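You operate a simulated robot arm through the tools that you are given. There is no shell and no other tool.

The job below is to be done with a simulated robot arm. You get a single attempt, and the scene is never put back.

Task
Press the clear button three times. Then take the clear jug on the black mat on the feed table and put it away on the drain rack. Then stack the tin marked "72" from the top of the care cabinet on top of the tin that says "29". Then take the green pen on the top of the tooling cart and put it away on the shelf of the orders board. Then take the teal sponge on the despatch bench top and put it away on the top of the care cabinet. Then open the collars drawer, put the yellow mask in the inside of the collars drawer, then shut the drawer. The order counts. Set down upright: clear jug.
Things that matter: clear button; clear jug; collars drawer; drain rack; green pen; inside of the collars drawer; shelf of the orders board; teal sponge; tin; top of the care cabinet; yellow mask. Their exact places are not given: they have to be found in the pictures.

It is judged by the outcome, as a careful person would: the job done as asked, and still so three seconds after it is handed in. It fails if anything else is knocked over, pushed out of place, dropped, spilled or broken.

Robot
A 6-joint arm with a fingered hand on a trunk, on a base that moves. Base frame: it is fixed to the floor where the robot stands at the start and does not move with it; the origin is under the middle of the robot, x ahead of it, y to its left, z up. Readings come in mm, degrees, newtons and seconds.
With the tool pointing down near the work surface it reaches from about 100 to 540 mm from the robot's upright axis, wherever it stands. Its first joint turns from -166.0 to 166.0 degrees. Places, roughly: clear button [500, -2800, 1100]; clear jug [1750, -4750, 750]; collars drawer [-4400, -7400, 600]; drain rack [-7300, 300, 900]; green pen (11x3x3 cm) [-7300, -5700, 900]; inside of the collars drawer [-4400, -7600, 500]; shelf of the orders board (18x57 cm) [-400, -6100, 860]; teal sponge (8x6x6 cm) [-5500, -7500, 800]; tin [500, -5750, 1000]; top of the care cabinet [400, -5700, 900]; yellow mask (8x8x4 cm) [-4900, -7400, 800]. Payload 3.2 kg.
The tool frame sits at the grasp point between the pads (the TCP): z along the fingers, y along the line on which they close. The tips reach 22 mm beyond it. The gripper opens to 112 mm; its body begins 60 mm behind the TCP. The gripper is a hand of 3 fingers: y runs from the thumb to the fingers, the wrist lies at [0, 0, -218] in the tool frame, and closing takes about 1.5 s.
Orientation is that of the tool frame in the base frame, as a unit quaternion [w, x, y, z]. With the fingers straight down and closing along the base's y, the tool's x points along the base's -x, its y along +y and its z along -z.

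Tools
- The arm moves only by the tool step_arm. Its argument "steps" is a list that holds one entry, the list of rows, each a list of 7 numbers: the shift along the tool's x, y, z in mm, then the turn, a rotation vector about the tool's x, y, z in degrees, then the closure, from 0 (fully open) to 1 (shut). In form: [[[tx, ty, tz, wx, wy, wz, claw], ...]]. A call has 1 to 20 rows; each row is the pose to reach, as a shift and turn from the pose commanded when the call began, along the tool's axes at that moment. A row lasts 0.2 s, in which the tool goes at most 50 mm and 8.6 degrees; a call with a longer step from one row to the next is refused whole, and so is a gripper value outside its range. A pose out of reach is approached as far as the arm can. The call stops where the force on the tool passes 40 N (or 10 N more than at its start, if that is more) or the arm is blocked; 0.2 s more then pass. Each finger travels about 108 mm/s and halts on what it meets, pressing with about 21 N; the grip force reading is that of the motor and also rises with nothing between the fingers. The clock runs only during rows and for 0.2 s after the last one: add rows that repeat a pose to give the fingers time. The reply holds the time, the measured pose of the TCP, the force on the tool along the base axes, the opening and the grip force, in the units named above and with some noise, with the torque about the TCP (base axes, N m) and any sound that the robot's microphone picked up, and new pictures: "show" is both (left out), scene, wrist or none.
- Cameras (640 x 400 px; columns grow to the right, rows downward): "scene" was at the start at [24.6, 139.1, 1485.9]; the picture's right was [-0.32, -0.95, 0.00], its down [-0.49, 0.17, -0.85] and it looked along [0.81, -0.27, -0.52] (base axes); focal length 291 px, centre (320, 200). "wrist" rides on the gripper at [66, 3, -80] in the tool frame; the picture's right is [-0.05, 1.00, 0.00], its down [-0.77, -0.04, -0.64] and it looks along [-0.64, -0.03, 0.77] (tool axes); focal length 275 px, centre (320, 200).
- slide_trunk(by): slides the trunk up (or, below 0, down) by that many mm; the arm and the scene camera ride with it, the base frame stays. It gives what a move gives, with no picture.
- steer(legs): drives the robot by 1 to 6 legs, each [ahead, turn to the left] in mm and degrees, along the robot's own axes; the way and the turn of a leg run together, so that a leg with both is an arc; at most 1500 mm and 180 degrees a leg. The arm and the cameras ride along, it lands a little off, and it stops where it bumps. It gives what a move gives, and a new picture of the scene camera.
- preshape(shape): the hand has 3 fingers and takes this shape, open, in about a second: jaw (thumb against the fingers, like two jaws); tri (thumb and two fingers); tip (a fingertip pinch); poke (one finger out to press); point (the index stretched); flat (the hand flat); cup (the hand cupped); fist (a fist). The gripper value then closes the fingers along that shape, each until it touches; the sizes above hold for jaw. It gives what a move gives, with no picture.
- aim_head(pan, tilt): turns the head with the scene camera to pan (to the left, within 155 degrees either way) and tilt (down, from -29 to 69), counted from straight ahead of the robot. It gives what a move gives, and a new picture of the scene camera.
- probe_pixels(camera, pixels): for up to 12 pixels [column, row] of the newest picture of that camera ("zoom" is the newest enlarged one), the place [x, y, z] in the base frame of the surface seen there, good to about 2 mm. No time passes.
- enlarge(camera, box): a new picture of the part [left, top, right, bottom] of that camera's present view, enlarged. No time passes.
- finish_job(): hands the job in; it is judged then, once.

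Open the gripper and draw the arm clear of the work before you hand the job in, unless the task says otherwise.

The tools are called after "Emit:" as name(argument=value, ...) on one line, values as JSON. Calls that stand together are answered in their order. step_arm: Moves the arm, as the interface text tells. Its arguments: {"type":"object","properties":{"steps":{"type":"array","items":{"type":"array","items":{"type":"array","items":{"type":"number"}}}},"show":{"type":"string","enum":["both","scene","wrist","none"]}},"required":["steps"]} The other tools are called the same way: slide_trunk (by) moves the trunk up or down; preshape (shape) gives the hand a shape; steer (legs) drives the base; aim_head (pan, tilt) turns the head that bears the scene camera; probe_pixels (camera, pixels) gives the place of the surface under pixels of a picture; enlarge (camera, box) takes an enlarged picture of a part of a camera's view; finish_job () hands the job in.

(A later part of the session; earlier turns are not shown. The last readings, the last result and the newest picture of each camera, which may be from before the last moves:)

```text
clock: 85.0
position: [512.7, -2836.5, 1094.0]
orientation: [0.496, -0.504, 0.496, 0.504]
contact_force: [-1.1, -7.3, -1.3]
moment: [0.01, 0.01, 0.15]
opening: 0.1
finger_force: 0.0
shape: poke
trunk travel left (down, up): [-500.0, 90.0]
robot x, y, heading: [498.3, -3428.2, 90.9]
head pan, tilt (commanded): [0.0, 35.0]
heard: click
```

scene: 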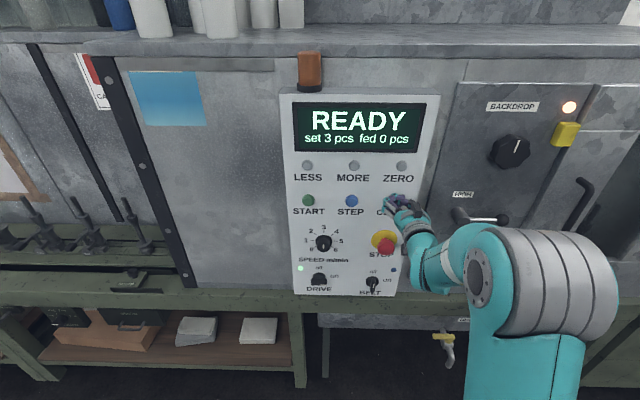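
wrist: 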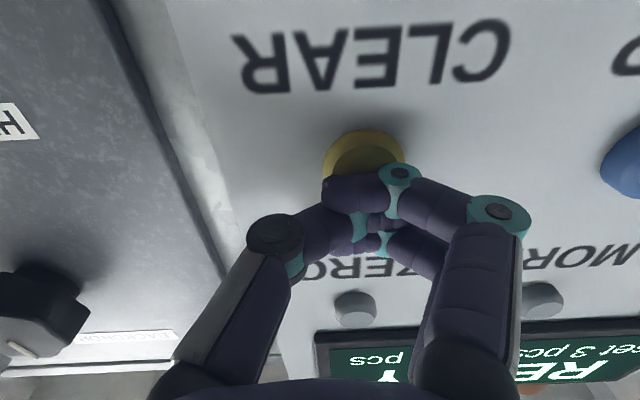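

Second click heard. I retract and press the third time.

Emit:
step_arm(steps=[[[0, 0, -10, 0, 0, 0, 0], [0, 0, -20, 0, 0, 0, 0], [0, 0, -20, 0, 0, 0, 0], [0, 0, -20, 0, 0, 0, 0]]], show="none")

Emit:
step_arm(steps=[[[0, 0, 10, 0, 0, 0, 0], [0, 0, 14, 0, 0, 0, 0], [0, 0, 17, 0, 0, 0, 0], [0, 0, 20, 0, 0, 0, 0]]], show="none")

Emit:
step_arm(steps=[[[0, 0, -10, 0, 0, 0, 0], [0, 0, -20, 0, 0, 0, 0], [0, 0, -50, 0, 0, 0, 0], [0, 0, -80, 0, 0, 0, 0]]], show="both")

```text
clock: 86.0
position: [512.1, -2854.4, 1092.7]
orientation: [0.496, -0.503, 0.496, 0.505]
contact_force: [0.6, -0.4, -0.3]
moment: [0.02, -0.02, -0.01]
opening: 0.0
finger_force: 0.0
shape: poke
trunk travel left (down, up): [-500.0, 90.0]
robot x, y, heading: [492.9, -3427.4, 91.0]
head pan, tilt (commanded): [0.0, 35.0]
```

```text
clock: 87.0
position: [512.7, -2835.2, 1093.3]
orientation: [0.496, -0.503, 0.496, 0.505]
contact_force: [0.6, -9.5, -1.7]
moment: [-0.01, -0.04, 0.13]
opening: 0.0
finger_force: 0.1
shape: poke
trunk travel left (down, up): [-500.0, 90.0]
robot x, y, heading: [496.6, -3426.6, 91.0]
head pan, tilt (commanded): [0.0, 35.0]
heard: click
```

```text
clock: 88.0
position: [514.1, -2914.7, 1093.0]
orientation: [0.496, -0.504, 0.496, 0.504]
contact_force: [-0.2, 0.2, 1.1]
moment: [0.03, -0.01, 0.0]
opening: 0.0
finger_force: 0.0
shape: poke
trunk travel left (down, up): [-500.0, 90.0]
robot x, y, heading: [491.6, -3428.3, 90.9]
head pan, tilt (commanded): [0.0, 35.0]
```

scene: 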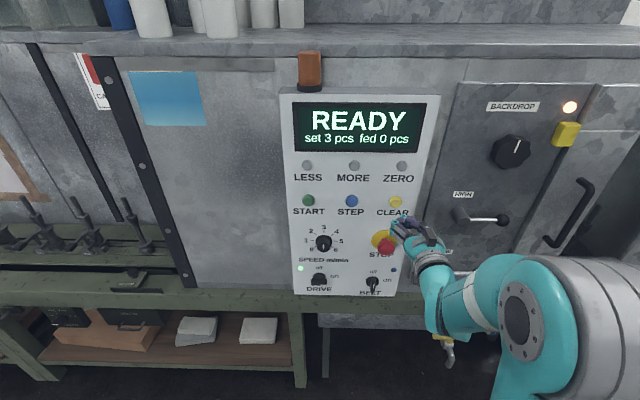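
wrist: 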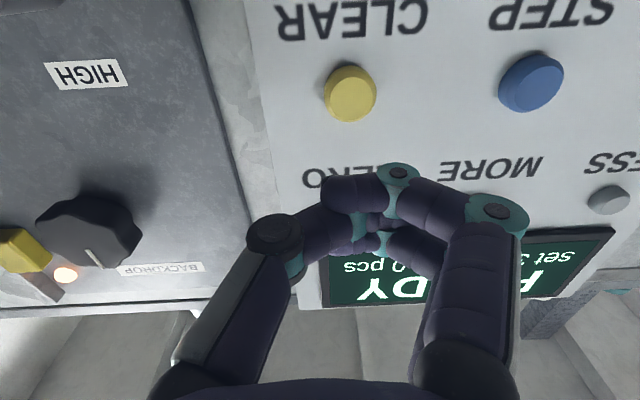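

Three clicks were heard and the button is released. I swing the arm back to the tool-down travel pose.

Emit:
step_arm(steps=[[[-9, -9, -6, 0, 8.2, 0, 0], [-18, -18, -12, 0, 16.4, 0, 0], [-27, -27, -20, 0, 24.6, 0, 0], [-36, -36, -30, 0, 32.8, 0, 0], [-45, -45, -40, 0, 41, 0, 0], [-54, -54, -52, 0, 49.2, 0, 0], [-63, -63, -66, 0, 57.4, 0, 0], [-72, -72, -80, 0, 65.6, 0, 0], [-80, -80, -95, 0, 73.8, 0, 0], [-86, -88, -110, 0, 82, 0, 0], [-90, -96, -125, 0, 90, 0, 0]]], show="scene")

Emit:
preshape(shape="jaw")

Emit:
aim_head(pan=-150, tilt=25)

```text
clock: 90.3
position: [610.8, -3037.5, 1184.5]
orientation: [0.0, 0.713, -0.702, -0.001]
contact_force: [0.6, 0.7, 0.2]
moment: [-0.02, 0.02, 0.01]
opening: 0.0
finger_force: 0.0
shape: poke
out of reach, approached as far as the arm can: row 4
trunk travel left (down, up): [-500.0, 90.0]
robot x, y, heading: [493.4, -3427.5, 91.0]
head pan, tilt (commanded): [0.0, 35.0]
```

scene: 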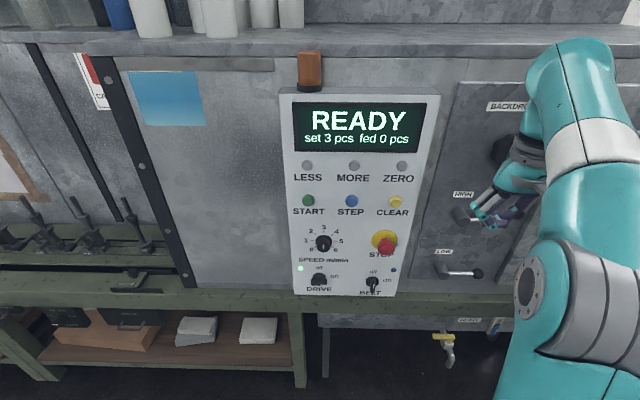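

```text
clock: 91.2
position: [610.9, -3038.0, 1184.8]
orientation: [-0.001, 0.714, -0.701, -0.001]
contact_force: [0.3, 0.1, -0.8]
moment: [-0.01, -0.01, 0.01]
opening: 111.8
finger_force: 0.0
shape: jaw
trunk travel left (down, up): [-500.0, 90.0]
robot x, y, heading: [494.1, -3423.4, 90.9]
head pan, tilt (commanded): [0.0, 35.0]
```

```text
clock: 93.6
position: [611.1, -3038.5, 1183.7]
orientation: [0.0, 0.713, -0.701, -0.001]
contact_force: [0.0, 0.0, -0.4]
moment: [-0.02, 0.01, 0.0]
opening: 111.8
finger_force: 0.1
shape: jaw
trunk travel left (down, up): [-500.0, 90.0]
robot x, y, heading: [492.0, -3424.3, 91.0]
head pan, tilt (commanded): [-150.0, 25.0]
```

scene: 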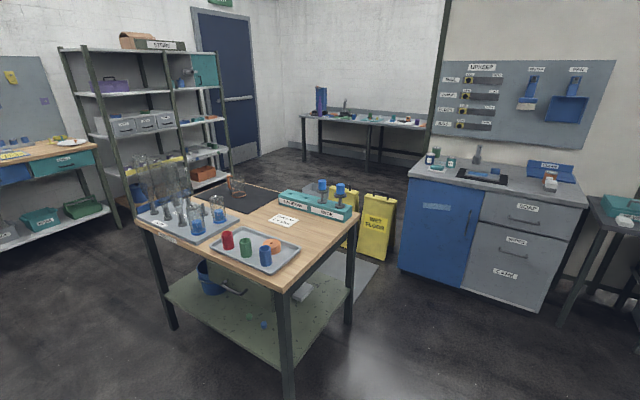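

The feed table with black mat near (235,195) and a clear jug on it; the blue care cabinet beyond at right. I enlarge both.

Emit:
enlarge(camera="scene", box=[120, 140, 360, 290])

Emit:
enlarge(camera="scene", box=[400, 120, 600, 245])

Emit:
probe_pixels(camera="scene", pixels=[[237, 185], [235, 195], [210, 190], [270, 195], [234, 208], [283, 395], [350, 322], [175, 328], [300, 180], [440, 170], [515, 190], [410, 265]])

```text
2.67 times, centred on (240, 215) of scene
```

zoom: 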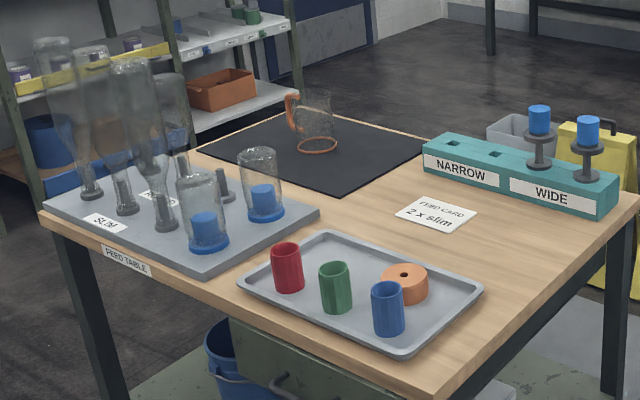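

```text
3.20 times, centred on (500, 182) of scene
```

zoom: 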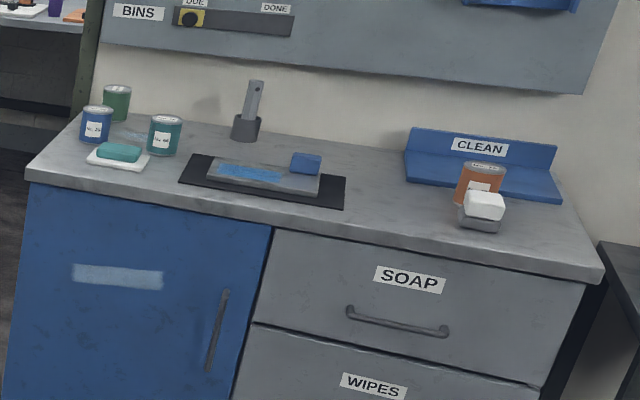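

```text
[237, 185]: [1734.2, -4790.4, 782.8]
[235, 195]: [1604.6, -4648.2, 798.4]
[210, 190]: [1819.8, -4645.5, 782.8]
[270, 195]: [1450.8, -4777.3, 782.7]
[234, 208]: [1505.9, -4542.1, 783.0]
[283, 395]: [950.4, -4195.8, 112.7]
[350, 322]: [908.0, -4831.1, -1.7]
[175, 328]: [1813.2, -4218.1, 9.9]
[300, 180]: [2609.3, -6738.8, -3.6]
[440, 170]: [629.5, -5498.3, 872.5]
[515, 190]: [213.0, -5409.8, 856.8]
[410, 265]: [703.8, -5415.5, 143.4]
```

The jug (orange handle) stands mid-mat near (1650,-4690). I probe jug details and the wet-floor signs south of the table to decide on the approach side.

Emit:
probe_pixels(camera="scene", pixels=[[378, 240], [340, 230], [365, 258], [390, 250], [368, 195], [228, 183], [238, 197], [243, 180], [230, 178], [322, 187], [300, 210], [345, 270]])

Emit:
enlarge(camera="scene", box=[200, 160, 290, 216])

```text
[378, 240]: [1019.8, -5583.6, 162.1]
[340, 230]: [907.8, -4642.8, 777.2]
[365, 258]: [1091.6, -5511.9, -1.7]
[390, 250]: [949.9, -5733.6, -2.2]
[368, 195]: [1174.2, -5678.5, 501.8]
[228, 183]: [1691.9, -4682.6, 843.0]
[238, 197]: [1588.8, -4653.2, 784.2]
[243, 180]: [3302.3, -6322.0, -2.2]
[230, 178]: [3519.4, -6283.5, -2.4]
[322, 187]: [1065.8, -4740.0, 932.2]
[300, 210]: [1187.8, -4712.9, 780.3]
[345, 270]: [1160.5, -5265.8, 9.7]
```

```text
7.11 times, centred on (245, 188) of scene
```

zoom: 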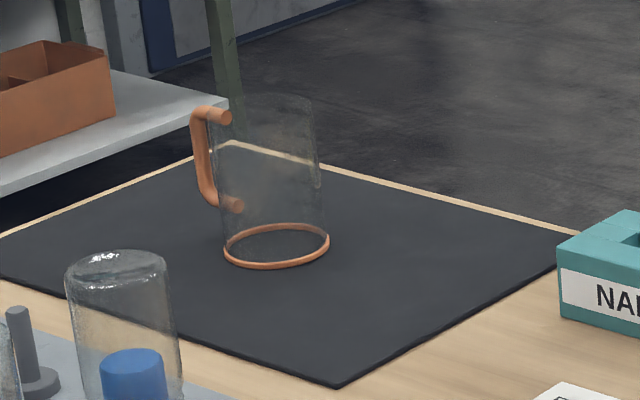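

I probe the orange base ring and handle in the zoom to locate the jug precisely.

Emit:
probe_pixels(camera="zoom", pixels=[[276, 266], [224, 245], [329, 240], [276, 225], [220, 116], [195, 130], [235, 206], [204, 180], [338, 385], [225, 143], [575, 235], [232, 140]])

```text
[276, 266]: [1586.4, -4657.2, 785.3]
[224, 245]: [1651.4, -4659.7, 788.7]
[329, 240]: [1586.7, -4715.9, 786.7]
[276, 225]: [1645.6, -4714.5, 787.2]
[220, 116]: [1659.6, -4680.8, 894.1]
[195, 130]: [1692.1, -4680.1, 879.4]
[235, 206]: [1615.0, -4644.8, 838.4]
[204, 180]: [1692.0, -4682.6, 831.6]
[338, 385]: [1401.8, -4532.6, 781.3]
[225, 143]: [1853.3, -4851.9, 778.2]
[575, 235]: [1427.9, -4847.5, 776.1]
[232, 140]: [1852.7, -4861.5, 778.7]
```

The jug's base centre is (1617,-4687), Ø≈86 mm, handle toward +x, rim around z≈905; the south table edge is y≈-4850. I drive around the east end of the feed table to its south side.

Emit:
steer(legs=[[0, -91], [1500, 0], [420, 0], [0, -90], [1500, 0]])

```text
clock: 117.8
position: [2460.1, -5197.7, 1184.0]
orientation: [0.001, 0.675, 0.738, -0.001]
contact_force: [0.3, 0.2, -0.5]
moment: [0.01, -0.01, 0.0]
opening: 111.8
finger_force: 0.0
shape: jaw
trunk travel left (down, up): [-500.0, 90.0]
robot x, y, heading: [2548.3, -4801.4, -85.0]
head pan, tilt (commanded): [-150.0, 25.0]
```

scene: 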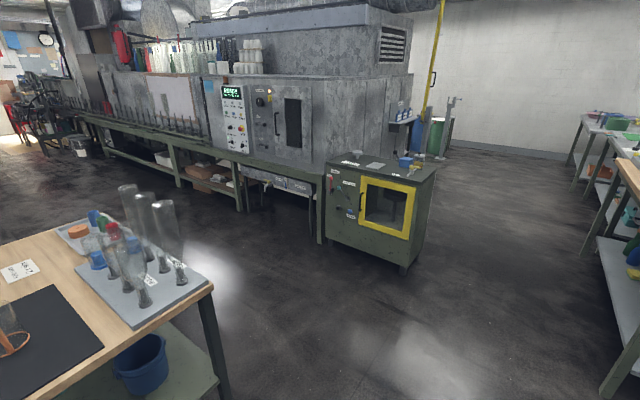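

I'm at (2548,-4801). I go on to y≈-5210, turn to heading 180 and look along the south side.

Emit:
steer(legs=[[410, 0], [0, -95]])

Emit:
aim_head(pan=-10, tilt=35)

```text
clock: 124.5
position: [2207.6, -5062.6, 1183.0]
orientation: [0.0, 1.0, -0.025, -0.001]
contact_force: [-0.6, 0.6, 0.2]
moment: [0.01, 0.0, 0.02]
opening: 112.2
finger_force: 0.0
shape: jaw
trunk travel left (down, up): [-500.0, 90.0]
robot x, y, heading: [2584.5, -5207.2, 177.3]
head pan, tilt (commanded): [-150.0, 25.0]
```

scene: 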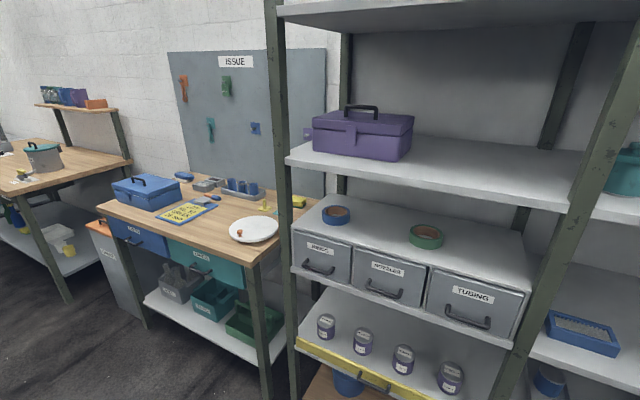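

```text
clock: 126.8
position: [2207.8, -5064.4, 1184.0]
orientation: [0.0, 1.0, -0.025, -0.001]
contact_force: [-0.2, 1.1, 0.9]
moment: [-0.03, 0.02, 0.02]
opening: 112.1
finger_force: 0.0
shape: jaw
trunk travel left (down, up): [-500.0, 90.0]
robot x, y, heading: [2588.3, -5207.5, 177.2]
head pan, tilt (commanded): [-10.0, 35.0]
```

scene: 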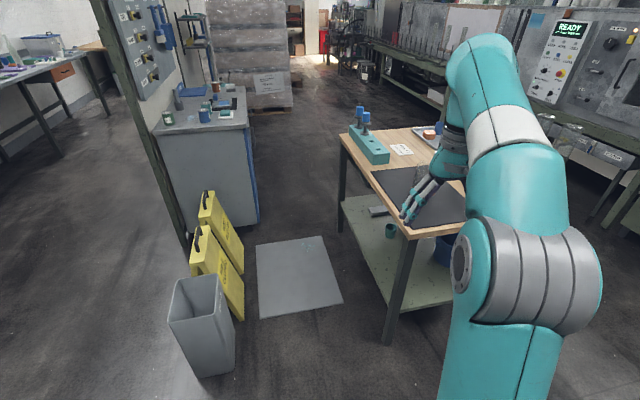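

There's a floor plate at (295,275), a grey bin (205,320) and signs. I probe them for clearance.

Emit:
probe_pixels(camera="scene", pixels=[[260, 318], [342, 298], [256, 248], [322, 237], [235, 365], [205, 375], [243, 318], [385, 340], [237, 220], [235, 340], [345, 215], [195, 390]])

```text
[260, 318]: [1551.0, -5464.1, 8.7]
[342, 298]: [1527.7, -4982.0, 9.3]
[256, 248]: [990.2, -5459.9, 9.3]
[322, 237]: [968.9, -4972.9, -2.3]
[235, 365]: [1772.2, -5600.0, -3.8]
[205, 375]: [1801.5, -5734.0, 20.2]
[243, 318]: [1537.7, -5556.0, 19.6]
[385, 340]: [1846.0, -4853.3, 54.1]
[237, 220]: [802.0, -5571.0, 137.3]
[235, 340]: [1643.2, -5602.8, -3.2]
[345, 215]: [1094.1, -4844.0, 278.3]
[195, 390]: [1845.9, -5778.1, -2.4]
```

I check the base footprint by tilting the head fully down.

Emit:
aim_head(pan=60, tilt=69)

Emit:
aim_head(pan=-45, tilt=69)

```text
clock: 128.2
position: [2206.7, -5064.1, 1183.9]
orientation: [0.0, 1.0, -0.026, -0.001]
contact_force: [0.3, 0.0, -0.2]
moment: [-0.02, 0.0, 0.01]
opening: 112.2
finger_force: 0.0
shape: jaw
trunk travel left (down, up): [-500.0, 90.0]
robot x, y, heading: [2586.9, -5208.0, 177.2]
head pan, tilt (commanded): [60.0, 68.8]
```

scene: 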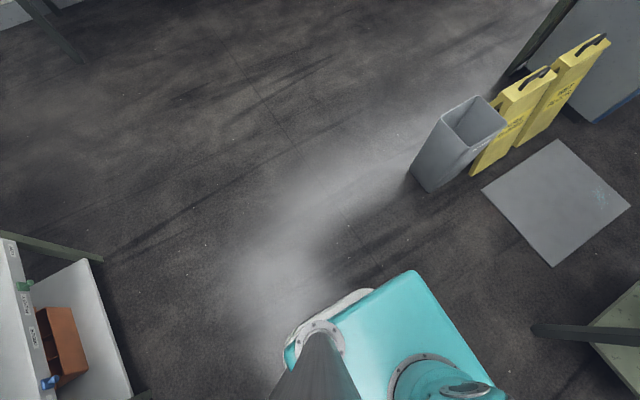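

```text
clock: 130.0
position: [2206.6, -5062.6, 1183.1]
orientation: [0.0, 1.0, -0.026, -0.001]
contact_force: [0.5, 0.2, -0.2]
moment: [0.01, -0.03, 0.01]
opening: 111.6
finger_force: 0.0
shape: jaw
trunk travel left (down, up): [-500.0, 90.0]
robot x, y, heading: [2584.6, -5209.7, 177.2]
head pan, tilt (commanded): [-45.0, 68.8]
```

scene: 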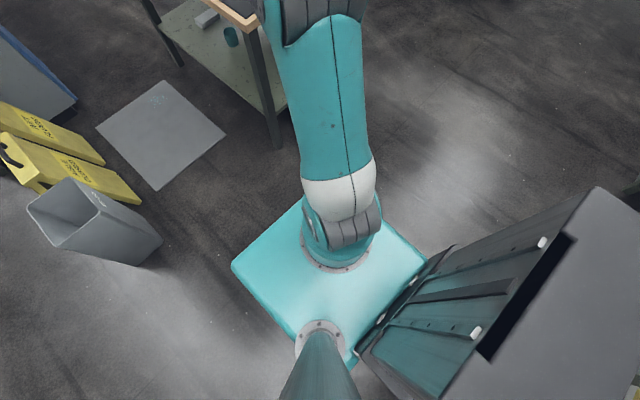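

I see the teal deck with the arm on it and the column behind. I probe the deck's corners to learn the base size.

Emit:
probe_pixels(camera="scene", pixels=[[236, 266], [422, 262], [345, 362], [300, 205], [440, 380], [598, 190], [340, 300], [500, 300], [260, 310], [390, 225]])

```text
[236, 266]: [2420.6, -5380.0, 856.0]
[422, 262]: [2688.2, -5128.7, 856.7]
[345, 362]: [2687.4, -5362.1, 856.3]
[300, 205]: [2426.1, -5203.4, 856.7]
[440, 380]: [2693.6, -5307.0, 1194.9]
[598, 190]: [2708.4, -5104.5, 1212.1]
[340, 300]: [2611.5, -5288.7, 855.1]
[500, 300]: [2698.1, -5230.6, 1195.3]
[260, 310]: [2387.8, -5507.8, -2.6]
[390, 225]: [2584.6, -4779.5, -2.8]
```

The deck is about ±170 mm wide; I keep a margin from the floor plate and table by standing at about (1800,-5170) facing the jug (heading ≈111°).

Emit:
steer(legs=[[785, 0], [0, -66]])

Emit:
aim_head(pan=-5, tilt=50)

```text
clock: 136.6
position: [1707.1, -4784.1, 1183.3]
orientation: [0.001, 0.876, -0.482, -0.001]
contact_force: [0.0, 0.5, 0.1]
moment: [-0.01, -0.01, 0.02]
opening: 112.1
finger_force: 0.1
shape: jaw
trunk travel left (down, up): [-500.0, 90.0]
robot x, y, heading: [1801.9, -5184.6, 131.0]
head pan, tilt (commanded): [-45.0, 68.8]
stopped in leg 2: the robot was blocked; the commanded pose is now the measured one
```

scene: 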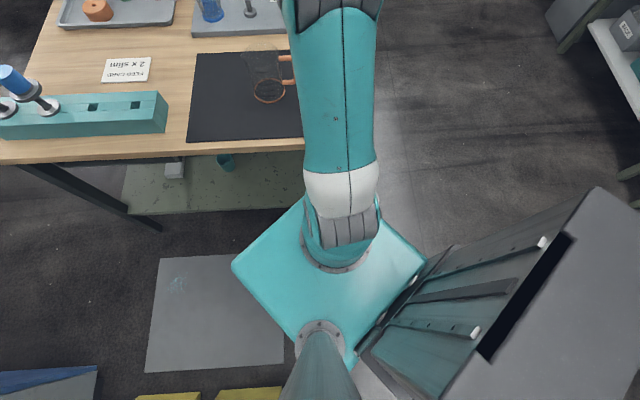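

```text
clock: 137.6
position: [1706.0, -4783.1, 1183.6]
orientation: [-0.001, 0.877, -0.481, 0.0]
contact_force: [-0.9, 0.5, -0.8]
moment: [0.02, 0.01, 0.0]
opening: 111.9
finger_force: 0.0
shape: jaw
trunk travel left (down, up): [-500.0, 90.0]
robot x, y, heading: [1799.0, -5186.8, 131.3]
head pan, tilt (commanded): [-5.0, 50.0]
```

scene: 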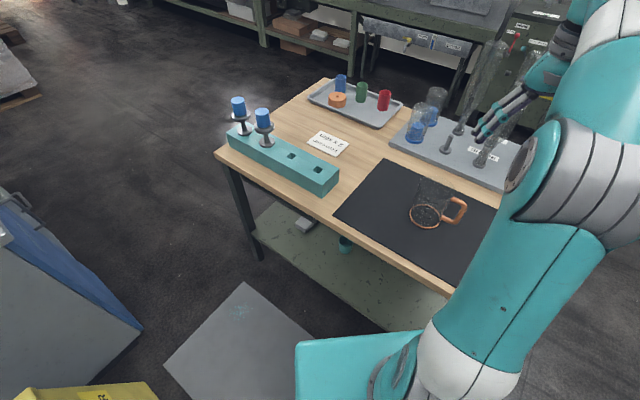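

The turn was blocked at heading 131°. I look behind-left and behind-right to see what the base touches.

Emit:
aim_head(pan=120, tilt=60)

Emit:
probe_pixels(camera="scene", pixels=[[320, 200], [320, 300], [200, 300], [450, 300]])

Emit:
aim_head(pan=60, tilt=60)

```text
clock: 139.7
position: [1705.5, -4784.0, 1183.8]
orientation: [0.001, 0.877, -0.481, 0.0]
contact_force: [-0.3, -0.1, -0.4]
moment: [0.0, 0.02, 0.05]
opening: 112.0
finger_force: 0.1
shape: jaw
trunk travel left (down, up): [-500.0, 90.0]
robot x, y, heading: [1800.6, -5179.6, 131.3]
head pan, tilt (commanded): [120.0, 60.0]
```

scene: 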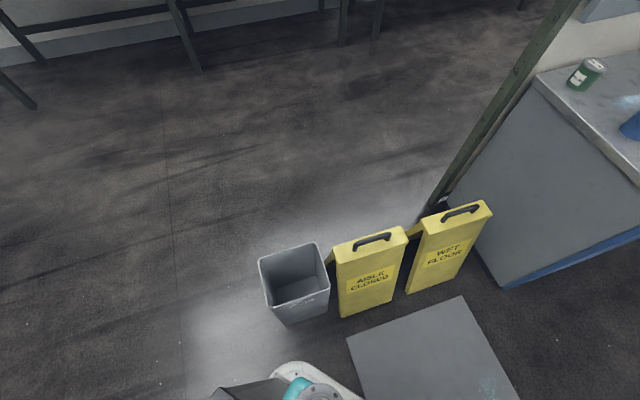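

```text
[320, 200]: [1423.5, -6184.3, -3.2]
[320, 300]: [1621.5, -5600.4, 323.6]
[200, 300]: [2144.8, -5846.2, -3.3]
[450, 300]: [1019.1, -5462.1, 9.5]
```

```text
clock: 141.0
position: [1706.2, -4784.5, 1184.4]
orientation: [0.0, 0.877, -0.481, 0.0]
contact_force: [0.2, 0.1, 0.2]
moment: [0.02, 0.03, -0.04]
opening: 112.0
finger_force: 0.2
shape: jaw
trunk travel left (down, up): [-500.0, 90.0]
robot x, y, heading: [1800.3, -5180.8, 131.3]
head pan, tilt (commanded): [60.0, 60.0]
```

scene: 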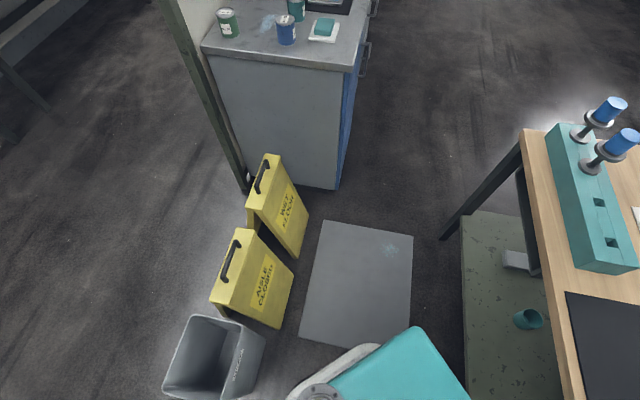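

I see the off-white chassis edge at (335,370), near the plate's corner and the bin. I enlarge and probe to see which is touched.

Emit:
enlarge(camera="scene", box=[160, 280, 440, 400])

Emit:
probe_pixels(camera="scene", pixels=[[335, 362], [375, 346], [300, 385], [355, 353], [262, 345], [250, 398], [302, 345], [408, 330], [412, 237], [322, 222]])

```text
2.29 times, centred on (300, 340) of scene
```

zoom: 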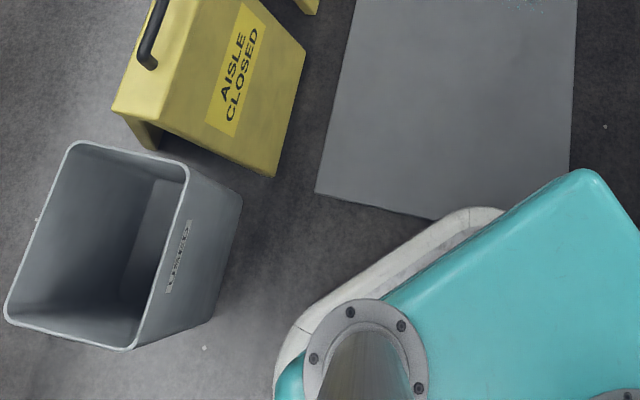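

```text
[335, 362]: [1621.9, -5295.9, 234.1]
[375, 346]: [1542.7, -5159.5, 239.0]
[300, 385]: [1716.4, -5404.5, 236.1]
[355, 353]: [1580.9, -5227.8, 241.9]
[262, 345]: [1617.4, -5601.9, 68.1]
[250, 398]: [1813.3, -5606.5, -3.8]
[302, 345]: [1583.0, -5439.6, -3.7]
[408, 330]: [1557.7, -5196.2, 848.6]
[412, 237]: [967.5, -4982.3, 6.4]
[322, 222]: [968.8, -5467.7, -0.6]
```

The chassis is about ±215 mm wide with rounded corners at z≈235. I check the rear side toward the bin and the front toward the table leg.

Emit:
aim_head(pan=150, tilt=69)

Emit:
enlarge(camera="scene", box=[160, 200, 480, 400])

Emit:
probe_pixels(camera="scene", pixels=[[320, 380], [320, 350], [320, 320], [250, 380], [390, 380], [420, 320]])

Emit:
aim_head(pan=-60, tilt=69)

```text
clock: 142.6
position: [1705.4, -4784.8, 1184.6]
orientation: [0.001, 0.877, -0.481, 0.0]
contact_force: [0.6, 0.1, 0.4]
moment: [-0.02, 0.0, -0.01]
opening: 112.0
finger_force: 0.0
shape: jaw
trunk travel left (down, up): [-500.0, 90.0]
robot x, y, heading: [1802.2, -5182.1, 131.3]
head pan, tilt (commanded): [150.0, 68.8]
```

scene: 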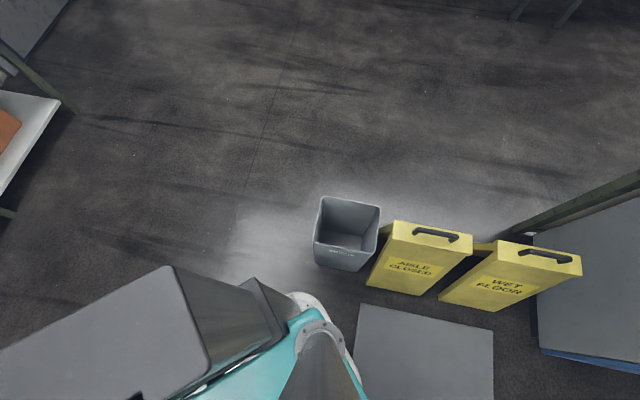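

```text
2.00 times, centred on (320, 300) of scene
```

zoom: 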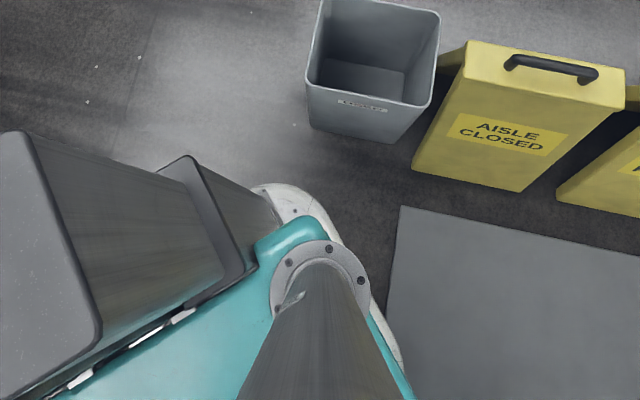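

```text
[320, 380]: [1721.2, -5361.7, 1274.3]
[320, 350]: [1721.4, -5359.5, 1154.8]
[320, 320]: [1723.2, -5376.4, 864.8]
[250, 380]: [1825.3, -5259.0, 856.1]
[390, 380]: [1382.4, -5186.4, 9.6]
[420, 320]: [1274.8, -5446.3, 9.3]
```

```text
clock: 145.7
position: [1706.6, -4784.7, 1183.9]
orientation: [0.0, 0.877, -0.481, -0.001]
contact_force: [0.1, -0.8, 0.1]
moment: [0.02, 0.02, -0.01]
opening: 111.9
finger_force: 0.0
shape: jaw
trunk travel left (down, up): [-500.0, 90.0]
robot x, y, heading: [1802.4, -5181.2, 130.9]
head pan, tilt (commanded): [-60.0, 68.8]
```

scene: 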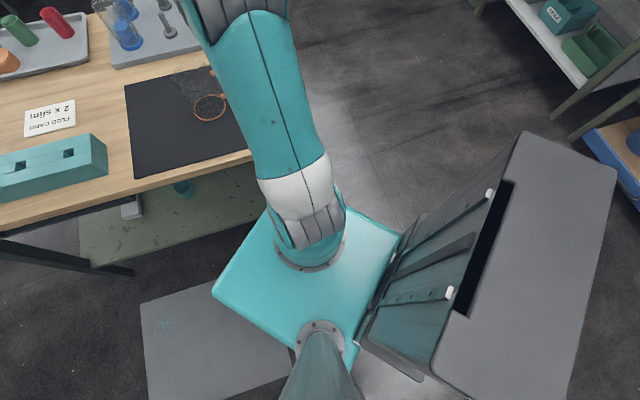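

The base is stopped by plate/table but nothing looks displaced (bin and signs untouched). The jug is 528 mm away, 20° right of heading, so I work from here: lower the hand and rotate it so it closes along base y, short of the jug.

Emit:
step_arm(steps=[[[-5, 2, 22, 0, 0, -7.2, 0], [-10, 5, 44, 0, 0, -14.4, 0], [-15, 8, 66, 0, 0, -21.6, 0], [-20, 11, 88, 0, 0, -28.8, 0], [-30, 14, 110, 0, 0, -36, 0], [-40, 17, 132, 0, 0, -43.2, 0], [-50, 20, 154, 0, 0, -50.4, 0], [-60, 23, 173, 0, 0, -57.5, 0]]], show="both")

```text
clock: 147.5
position: [1653.5, -4747.2, 1010.2]
orientation: [-0.001, 1.0, 0.001, 0.0]
contact_force: [-0.5, 0.0, 0.2]
moment: [-0.02, 0.0, -0.02]
opening: 112.0
finger_force: 0.0
shape: jaw
trunk travel left (down, up): [-500.0, 90.0]
robot x, y, heading: [1802.0, -5177.3, 131.0]
head pan, tilt (commanded): [-60.0, 68.8]
```

scene: 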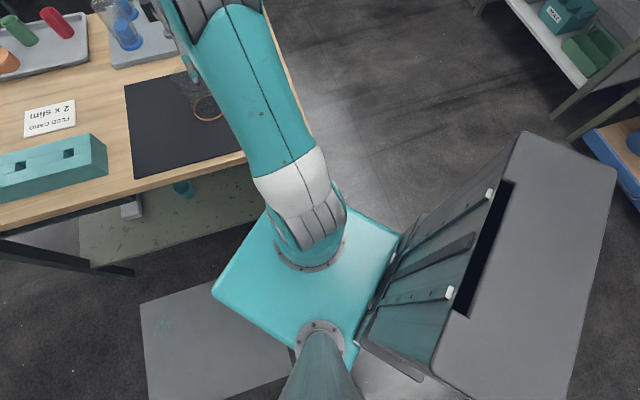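
wrist: 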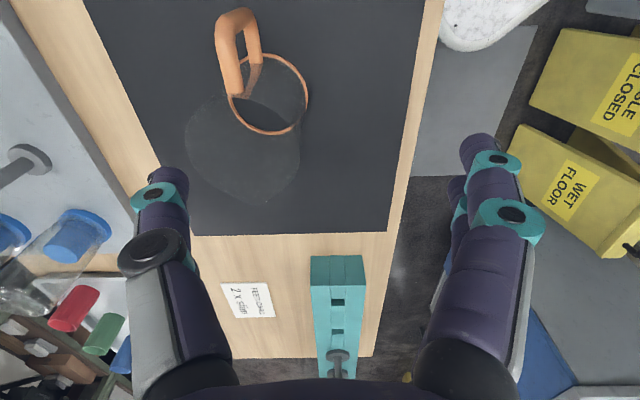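

The wrist view shows the jug: orange ring around (268,95), handle at (237,50), rim outline around (245,150). I probe to refine jug centre and rim height.

Emit:
probe_pixels(camera="wrist", pixels=[[231, 105], [307, 95], [270, 134], [268, 55], [237, 12], [222, 40], [188, 150], [240, 200], [298, 150], [260, 200], [297, 165], [215, 190]])

Emit:
enlarge(camera="wrist", box=[150, 0, 350, 220])

```text
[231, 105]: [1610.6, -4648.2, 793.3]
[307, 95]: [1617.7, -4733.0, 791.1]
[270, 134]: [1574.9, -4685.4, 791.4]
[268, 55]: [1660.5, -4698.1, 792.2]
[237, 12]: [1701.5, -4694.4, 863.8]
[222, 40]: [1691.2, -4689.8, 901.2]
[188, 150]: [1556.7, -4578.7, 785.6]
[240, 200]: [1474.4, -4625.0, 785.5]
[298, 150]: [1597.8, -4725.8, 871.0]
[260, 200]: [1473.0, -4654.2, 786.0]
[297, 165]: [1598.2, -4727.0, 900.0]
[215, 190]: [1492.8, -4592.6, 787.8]
```

```text
1.82 times, centred on (250, 110) of wrist
```

zoom: 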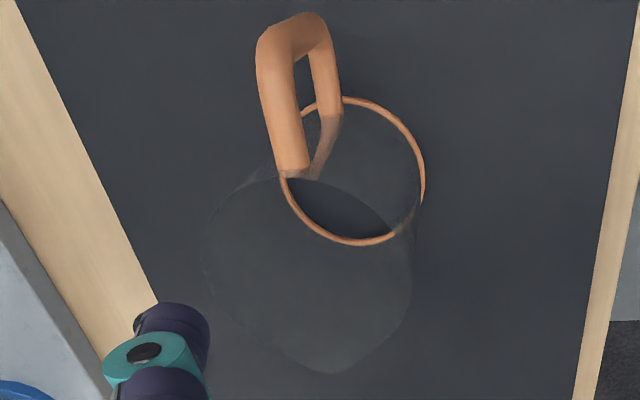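

Jug centre (1617.7,-4690.6), rim z≈905. I move over it at z≈965 with the hand open, then check alignment.

Emit:
step_arm(steps=[[[-12, -19, 15, 0, 0, 0, 0], [-24, -38, 30, 0, 0, 0, 0], [-36, -57, 45, 0, 0, 0, 0]]], show="wrist")

```text
clock: 148.3
position: [1618.8, -4688.1, 965.6]
orientation: [-0.001, 1.0, 0.0, 0.0]
contact_force: [-0.8, 0.4, 0.4]
moment: [0.0, 0.02, -0.01]
opening: 112.0
finger_force: 0.0
shape: jaw
trunk travel left (down, up): [-500.0, 90.0]
robot x, y, heading: [1801.2, -5183.4, 131.3]
head pan, tilt (commanded): [-60.0, 68.8]
```

wrist: 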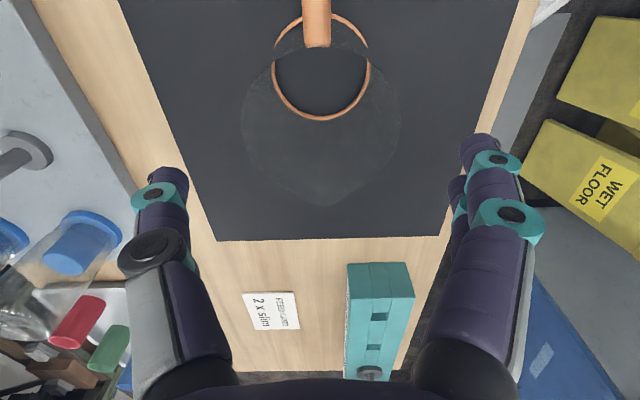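

The jug is centred between the thumb (165) and fingers (490). I descend ~103 mm.

Emit:
step_arm(steps=[[[-1, 2, 25, 0, 0, 0, 0], [-1, 2, 50, 0, 0, 0, 0], [-1, 2, 70, 0, 0, 0, 0], [-1, 2, 85, 0, 0, 0, 0], [-1, 2, 95, 0, 0, 0, 0], [-1, 2, 102, 0, 0, 0, 0]]], show="both")

```text
clock: 149.6
position: [1618.2, -4688.1, 876.2]
orientation: [-0.011, 1.0, -0.002, -0.003]
contact_force: [2.1, -0.6, 24.7]
moment: [0.22, 0.16, -0.03]
opening: 111.2
finger_force: 0.2
shape: jaw
trunk travel left (down, up): [-500.0, 90.0]
robot x, y, heading: [1800.7, -5181.7, 131.4]
head pan, tilt (commanded): [-60.0, 68.8]
stopped in row 6: the force on the tool passed its limit at 46 N (the readings are from after the stop); the commanded pose is now the measured one
```

scene: 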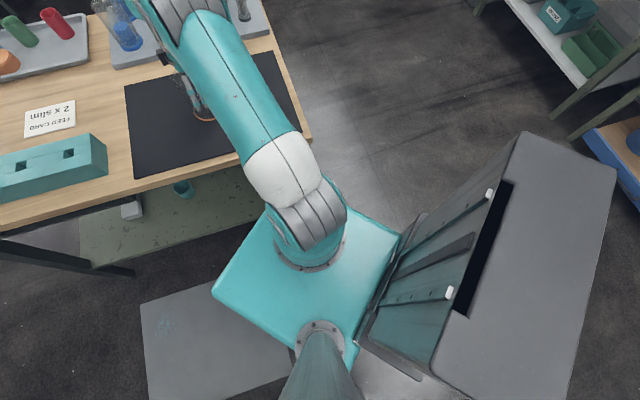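
wrist: 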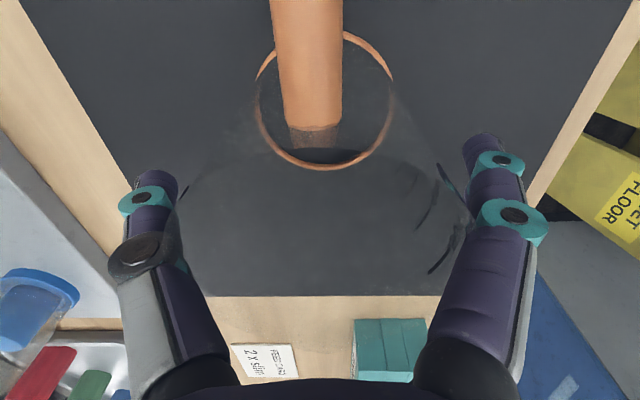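

The proximal finger segments touched the rim at z=876 (46 N). I back up 10 mm, check that force vanishes, then close on the jug.

Emit:
step_arm(steps=[[[0, 0, -6, 0, 0, 0, 0], [0, 0, -11, 0, 0, 0, 0], [0, 0, -11, 0, 0, 0, 0]]], show="both")

Emit:
enlarge(camera="wrist", box=[110, 0, 550, 300])

```text
clock: 150.4
position: [1617.0, -4688.0, 882.7]
orientation: [-0.006, 1.0, 0.0, -0.002]
contact_force: [-0.4, -0.3, 0.1]
moment: [-0.01, 0.06, -0.02]
opening: 112.0
finger_force: 0.0
shape: jaw
trunk travel left (down, up): [-500.0, 90.0]
robot x, y, heading: [1803.3, -5181.8, 131.2]
head pan, tilt (commanded): [-60.0, 68.8]
```

scene: 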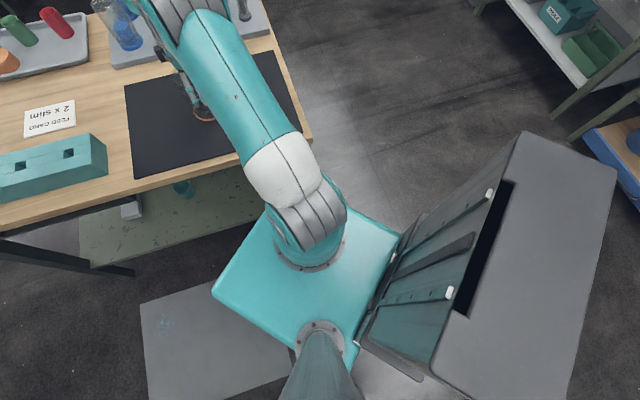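
wrist: 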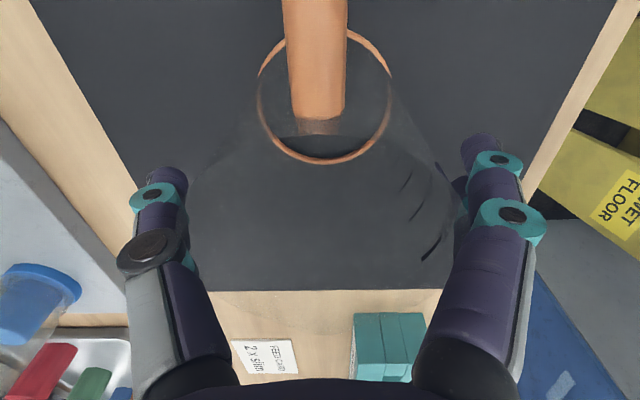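

```text
1.33 times, centred on (330, 150) of wrist
```

zoom: 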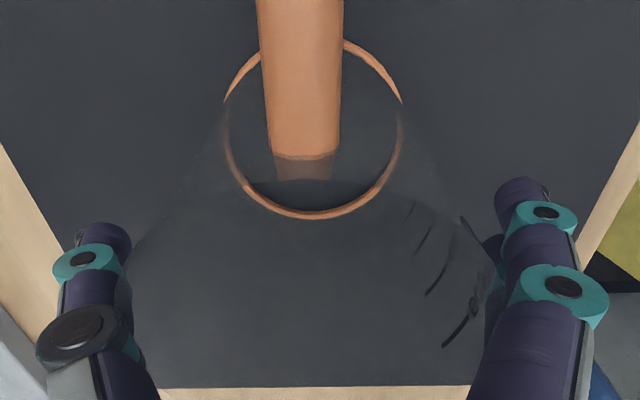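

Force is zero and the jug is undisturbed. I close the fingers on it.

Emit:
step_arm(steps=[[[0, 0, 0, 0, 0, 0, 0.15], [0, 0, 0, 0, 0, 0, 0.3], [0, 0, 0, 0, 0, 0, 0.5], [0, 0, 0, 0, 0, 0, 0.7], [0, 0, 0, 0, 0, 0, 1], [0, 0, 0, 0, 0, 0, 1], [0, 0, 0, 0, 0, 0, 1], [0, 0, 0, 0, 0, 0, 1]]], show="wrist")

```text
clock: 152.2
position: [1617.7, -4688.5, 884.1]
orientation: [-0.006, 1.0, -0.001, -0.002]
contact_force: [-0.5, -0.2, -0.1]
moment: [0.0, -0.02, 0.02]
opening: 74.1
finger_force: 21.3
shape: jaw
trunk travel left (down, up): [-500.0, 90.0]
robot x, y, heading: [1803.5, -5175.7, 131.7]
head pan, tilt (commanded): [-60.0, 68.8]
```

wrist: 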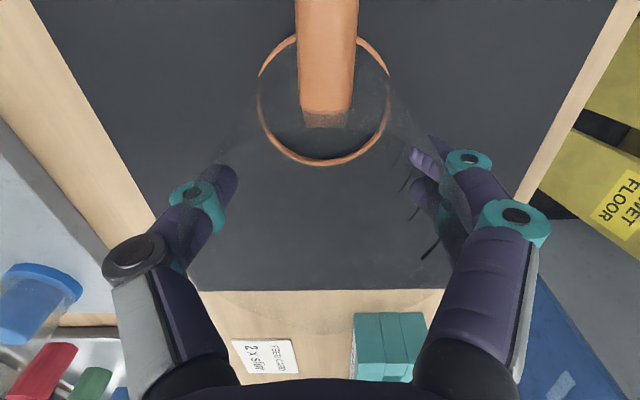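

The fingers hold at 74 mm with 21 N. I lift slowly and verify that the jug comes along.

Emit:
step_arm(steps=[[[0, 0, -8, 0, 0, 0, 1], [0, 0, -20, 0, 0, 0, 1], [0, 0, -35, 0, 0, 0, 1], [0, 0, -50, 0, 0, 0, 1]]], show="both")

```text
clock: 153.2
position: [1617.6, -4689.0, 934.3]
orientation: [-0.006, 1.0, -0.001, -0.001]
contact_force: [-0.1, -0.3, -1.0]
moment: [-0.02, -0.01, -0.01]
opening: 73.9
finger_force: 20.5
shape: jaw
trunk travel left (down, up): [-500.0, 90.0]
robot x, y, heading: [1803.8, -5184.5, 131.4]
head pan, tilt (commanded): [-60.0, 68.8]
```

scene: 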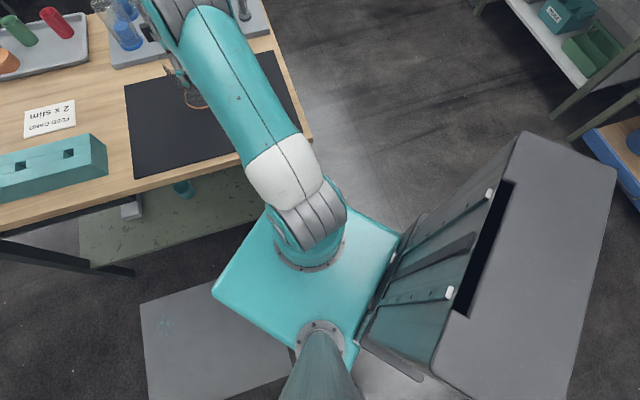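
wrist: 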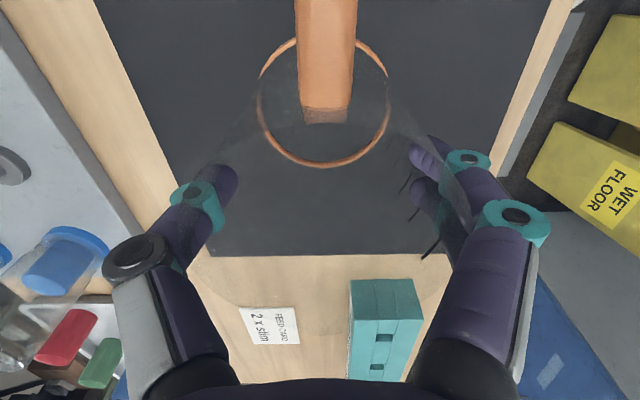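

The jug is lifted (the ring stays fixed in view while the background shifts). I raise it and bring it in front of the robot at a compact radius.

Emit:
step_arm(steps=[[[0, 0, -40, 0, 0, 0, 1], [0, 5, -80, 0, 0, 6, 1], [-8, 30, -105, 0, 0, 12, 1], [-18, 58, -130, 0, 0, 18, 1], [-28, 86, -150, 0, 0, 24, 1], [-38, 114, -170, 0, 0, 30, 1], [-50, 142, -190, 0, 0, 36, 1], [-61, 170, -205, 0, 0, 42, 1], [-72, 198, -216, 0, 0, 49, 1]]], show="both")

```text
clock: 155.2
position: [1546.8, -4889.8, 1146.1]
orientation: [-0.004, 0.909, -0.417, -0.004]
contact_force: [0.4, -0.1, -1.5]
moment: [0.03, 0.02, -0.02]
opening: 73.9
finger_force: 21.4
shape: jaw
trunk travel left (down, up): [-500.0, 90.0]
robot x, y, heading: [1800.9, -5180.8, 130.9]
head pan, tilt (commanded): [-60.0, 68.8]
```

scene: 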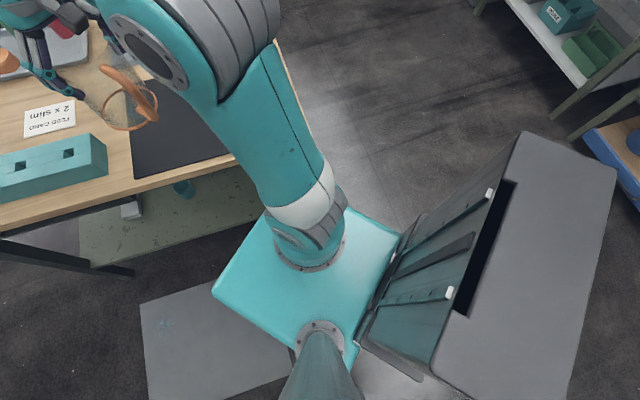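
wrist: 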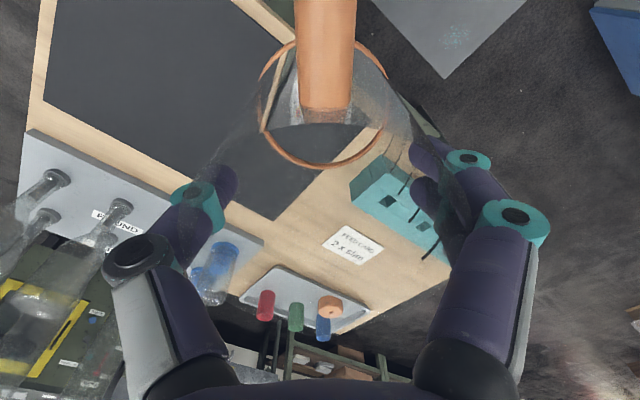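

The jug is secure. I turn left back to heading ≈178°, then reverse out east the way I came.

Emit:
steer(legs=[[0, 47], [-780, 0]])

```text
clock: 161.4
position: [2182.2, -5201.2, 1145.0]
orientation: [-0.003, 0.999, -0.032, -0.006]
contact_force: [-0.1, 0.7, -0.4]
moment: [-0.02, 0.0, 0.03]
opening: 74.3
finger_force: 20.7
shape: jaw
trunk travel left (down, up): [-500.0, 90.0]
robot x, y, heading: [2567.9, -5222.0, 176.9]
head pan, tilt (commanded): [-60.0, 68.8]
```

scene: 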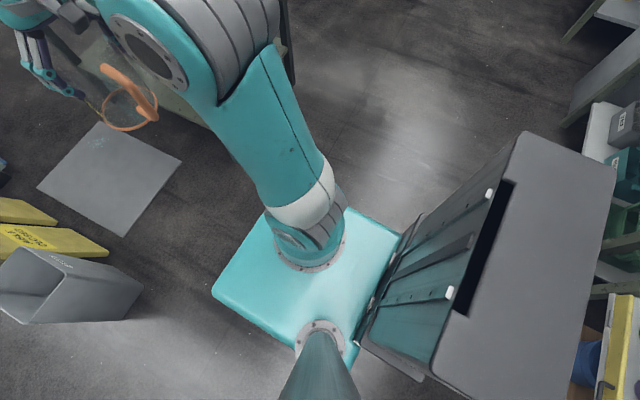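

Reversed cleanly. I verify the floor plate hasn't moved and look ahead.

Emit:
probe_pixels(camera="scene", pixels=[[120, 234], [178, 160], [138, 290], [40, 187]])

Emit:
steer(legs=[[0, -87], [1500, 0], [270, 0], [0, 90]])

Emit:
aim_head(pan=0, tilt=20)

```text
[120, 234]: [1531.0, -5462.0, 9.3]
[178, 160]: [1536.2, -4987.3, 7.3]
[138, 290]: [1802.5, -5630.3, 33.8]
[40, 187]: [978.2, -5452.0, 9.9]
```

```text
clock: 177.7
position: [2127.0, -3455.5, 1147.0]
orientation: [-0.003, 1.0, -0.006, -0.006]
contact_force: [0.1, 0.4, -1.0]
moment: [-0.03, 0.02, -0.01]
opening: 73.8
finger_force: 20.4
shape: jaw
trunk travel left (down, up): [-500.0, 90.0]
robot x, y, heading: [2508.5, -3457.8, 179.7]
head pan, tilt (commanded): [-60.0, 68.8]
```

scene: 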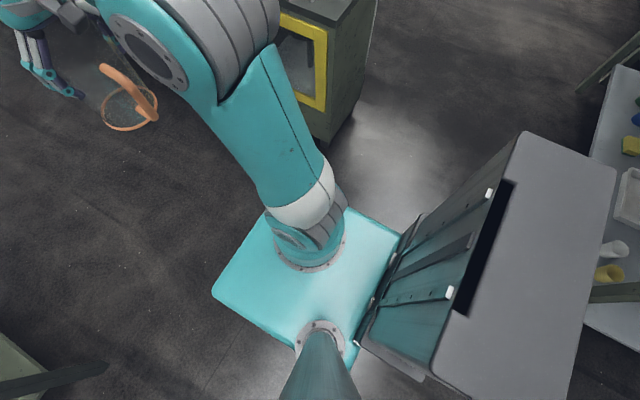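

```text
clock: 179.0
position: [2126.9, -3455.2, 1146.4]
orientation: [-0.003, 1.0, -0.007, -0.006]
contact_force: [0.2, 0.1, -0.8]
moment: [-0.02, 0.03, 0.0]
opening: 73.6
finger_force: 21.1
shape: jaw
trunk travel left (down, up): [-500.0, 90.0]
robot x, y, heading: [2515.8, -3455.1, 179.8]
head pan, tilt (commanded): [0.0, 20.0]
```

scene: 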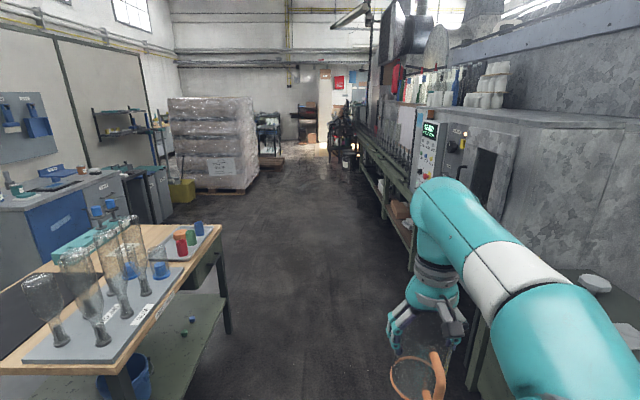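

The plate is unmoved. Facing west along the lane; I enlarge the far end to check for obstacles.

Emit:
enlarge(camera="scene", box=[160, 50, 420, 210])

Emit:
probe_pixels(camera="scene", pixels=[[238, 192], [350, 167], [330, 150], [270, 155], [285, 150], [390, 230], [360, 165], [300, 170], [315, 145], [330, 130], [410, 260], [258, 165]])

```text
2.46 times, centred on (290, 130) of scene
```

zoom: 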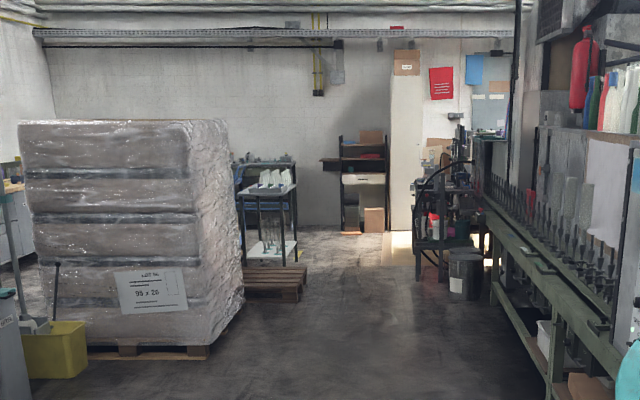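

```text
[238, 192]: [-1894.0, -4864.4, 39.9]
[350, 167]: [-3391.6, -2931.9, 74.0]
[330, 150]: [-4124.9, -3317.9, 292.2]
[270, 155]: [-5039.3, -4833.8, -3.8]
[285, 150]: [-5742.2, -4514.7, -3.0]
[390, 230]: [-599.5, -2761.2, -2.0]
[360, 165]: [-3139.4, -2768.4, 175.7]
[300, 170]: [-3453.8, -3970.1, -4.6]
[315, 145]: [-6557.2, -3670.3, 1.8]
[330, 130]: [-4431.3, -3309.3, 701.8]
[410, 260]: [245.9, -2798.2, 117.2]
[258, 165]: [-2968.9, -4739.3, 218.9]
```

Path west is clear: bench on right at y≈-2760, a drum near (-3390,-2930) and pallets at y<-4740. I drive along to x≈-2400, drifting to y≈-3750.

Emit:
steer(legs=[[0, 3.6], [1500, 0], [1500, 0], [1500, 0], [400, 0]])

```text
clock: 202.9
position: [-2744.1, -3639.2, 1146.7]
orientation: [-0.003, 1.0, -0.004, -0.005]
contact_force: [-0.8, -0.3, -0.7]
moment: [0.03, -0.01, 0.0]
opening: 73.5
finger_force: 20.8
shape: jaw
trunk travel left (down, up): [-500.0, 90.0]
robot x, y, heading: [-2356.4, -3641.0, 179.9]
head pan, tilt (commanded): [0.0, 20.0]
```

scene: 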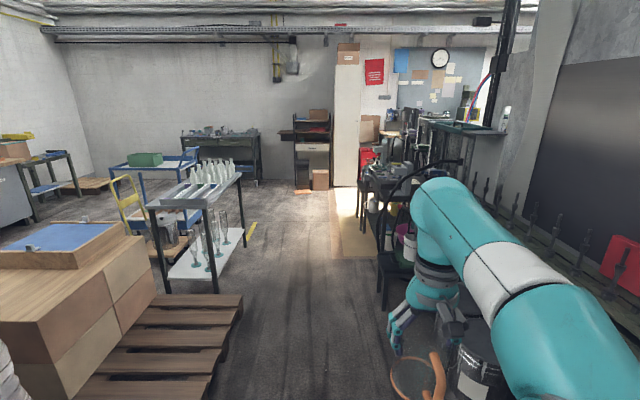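

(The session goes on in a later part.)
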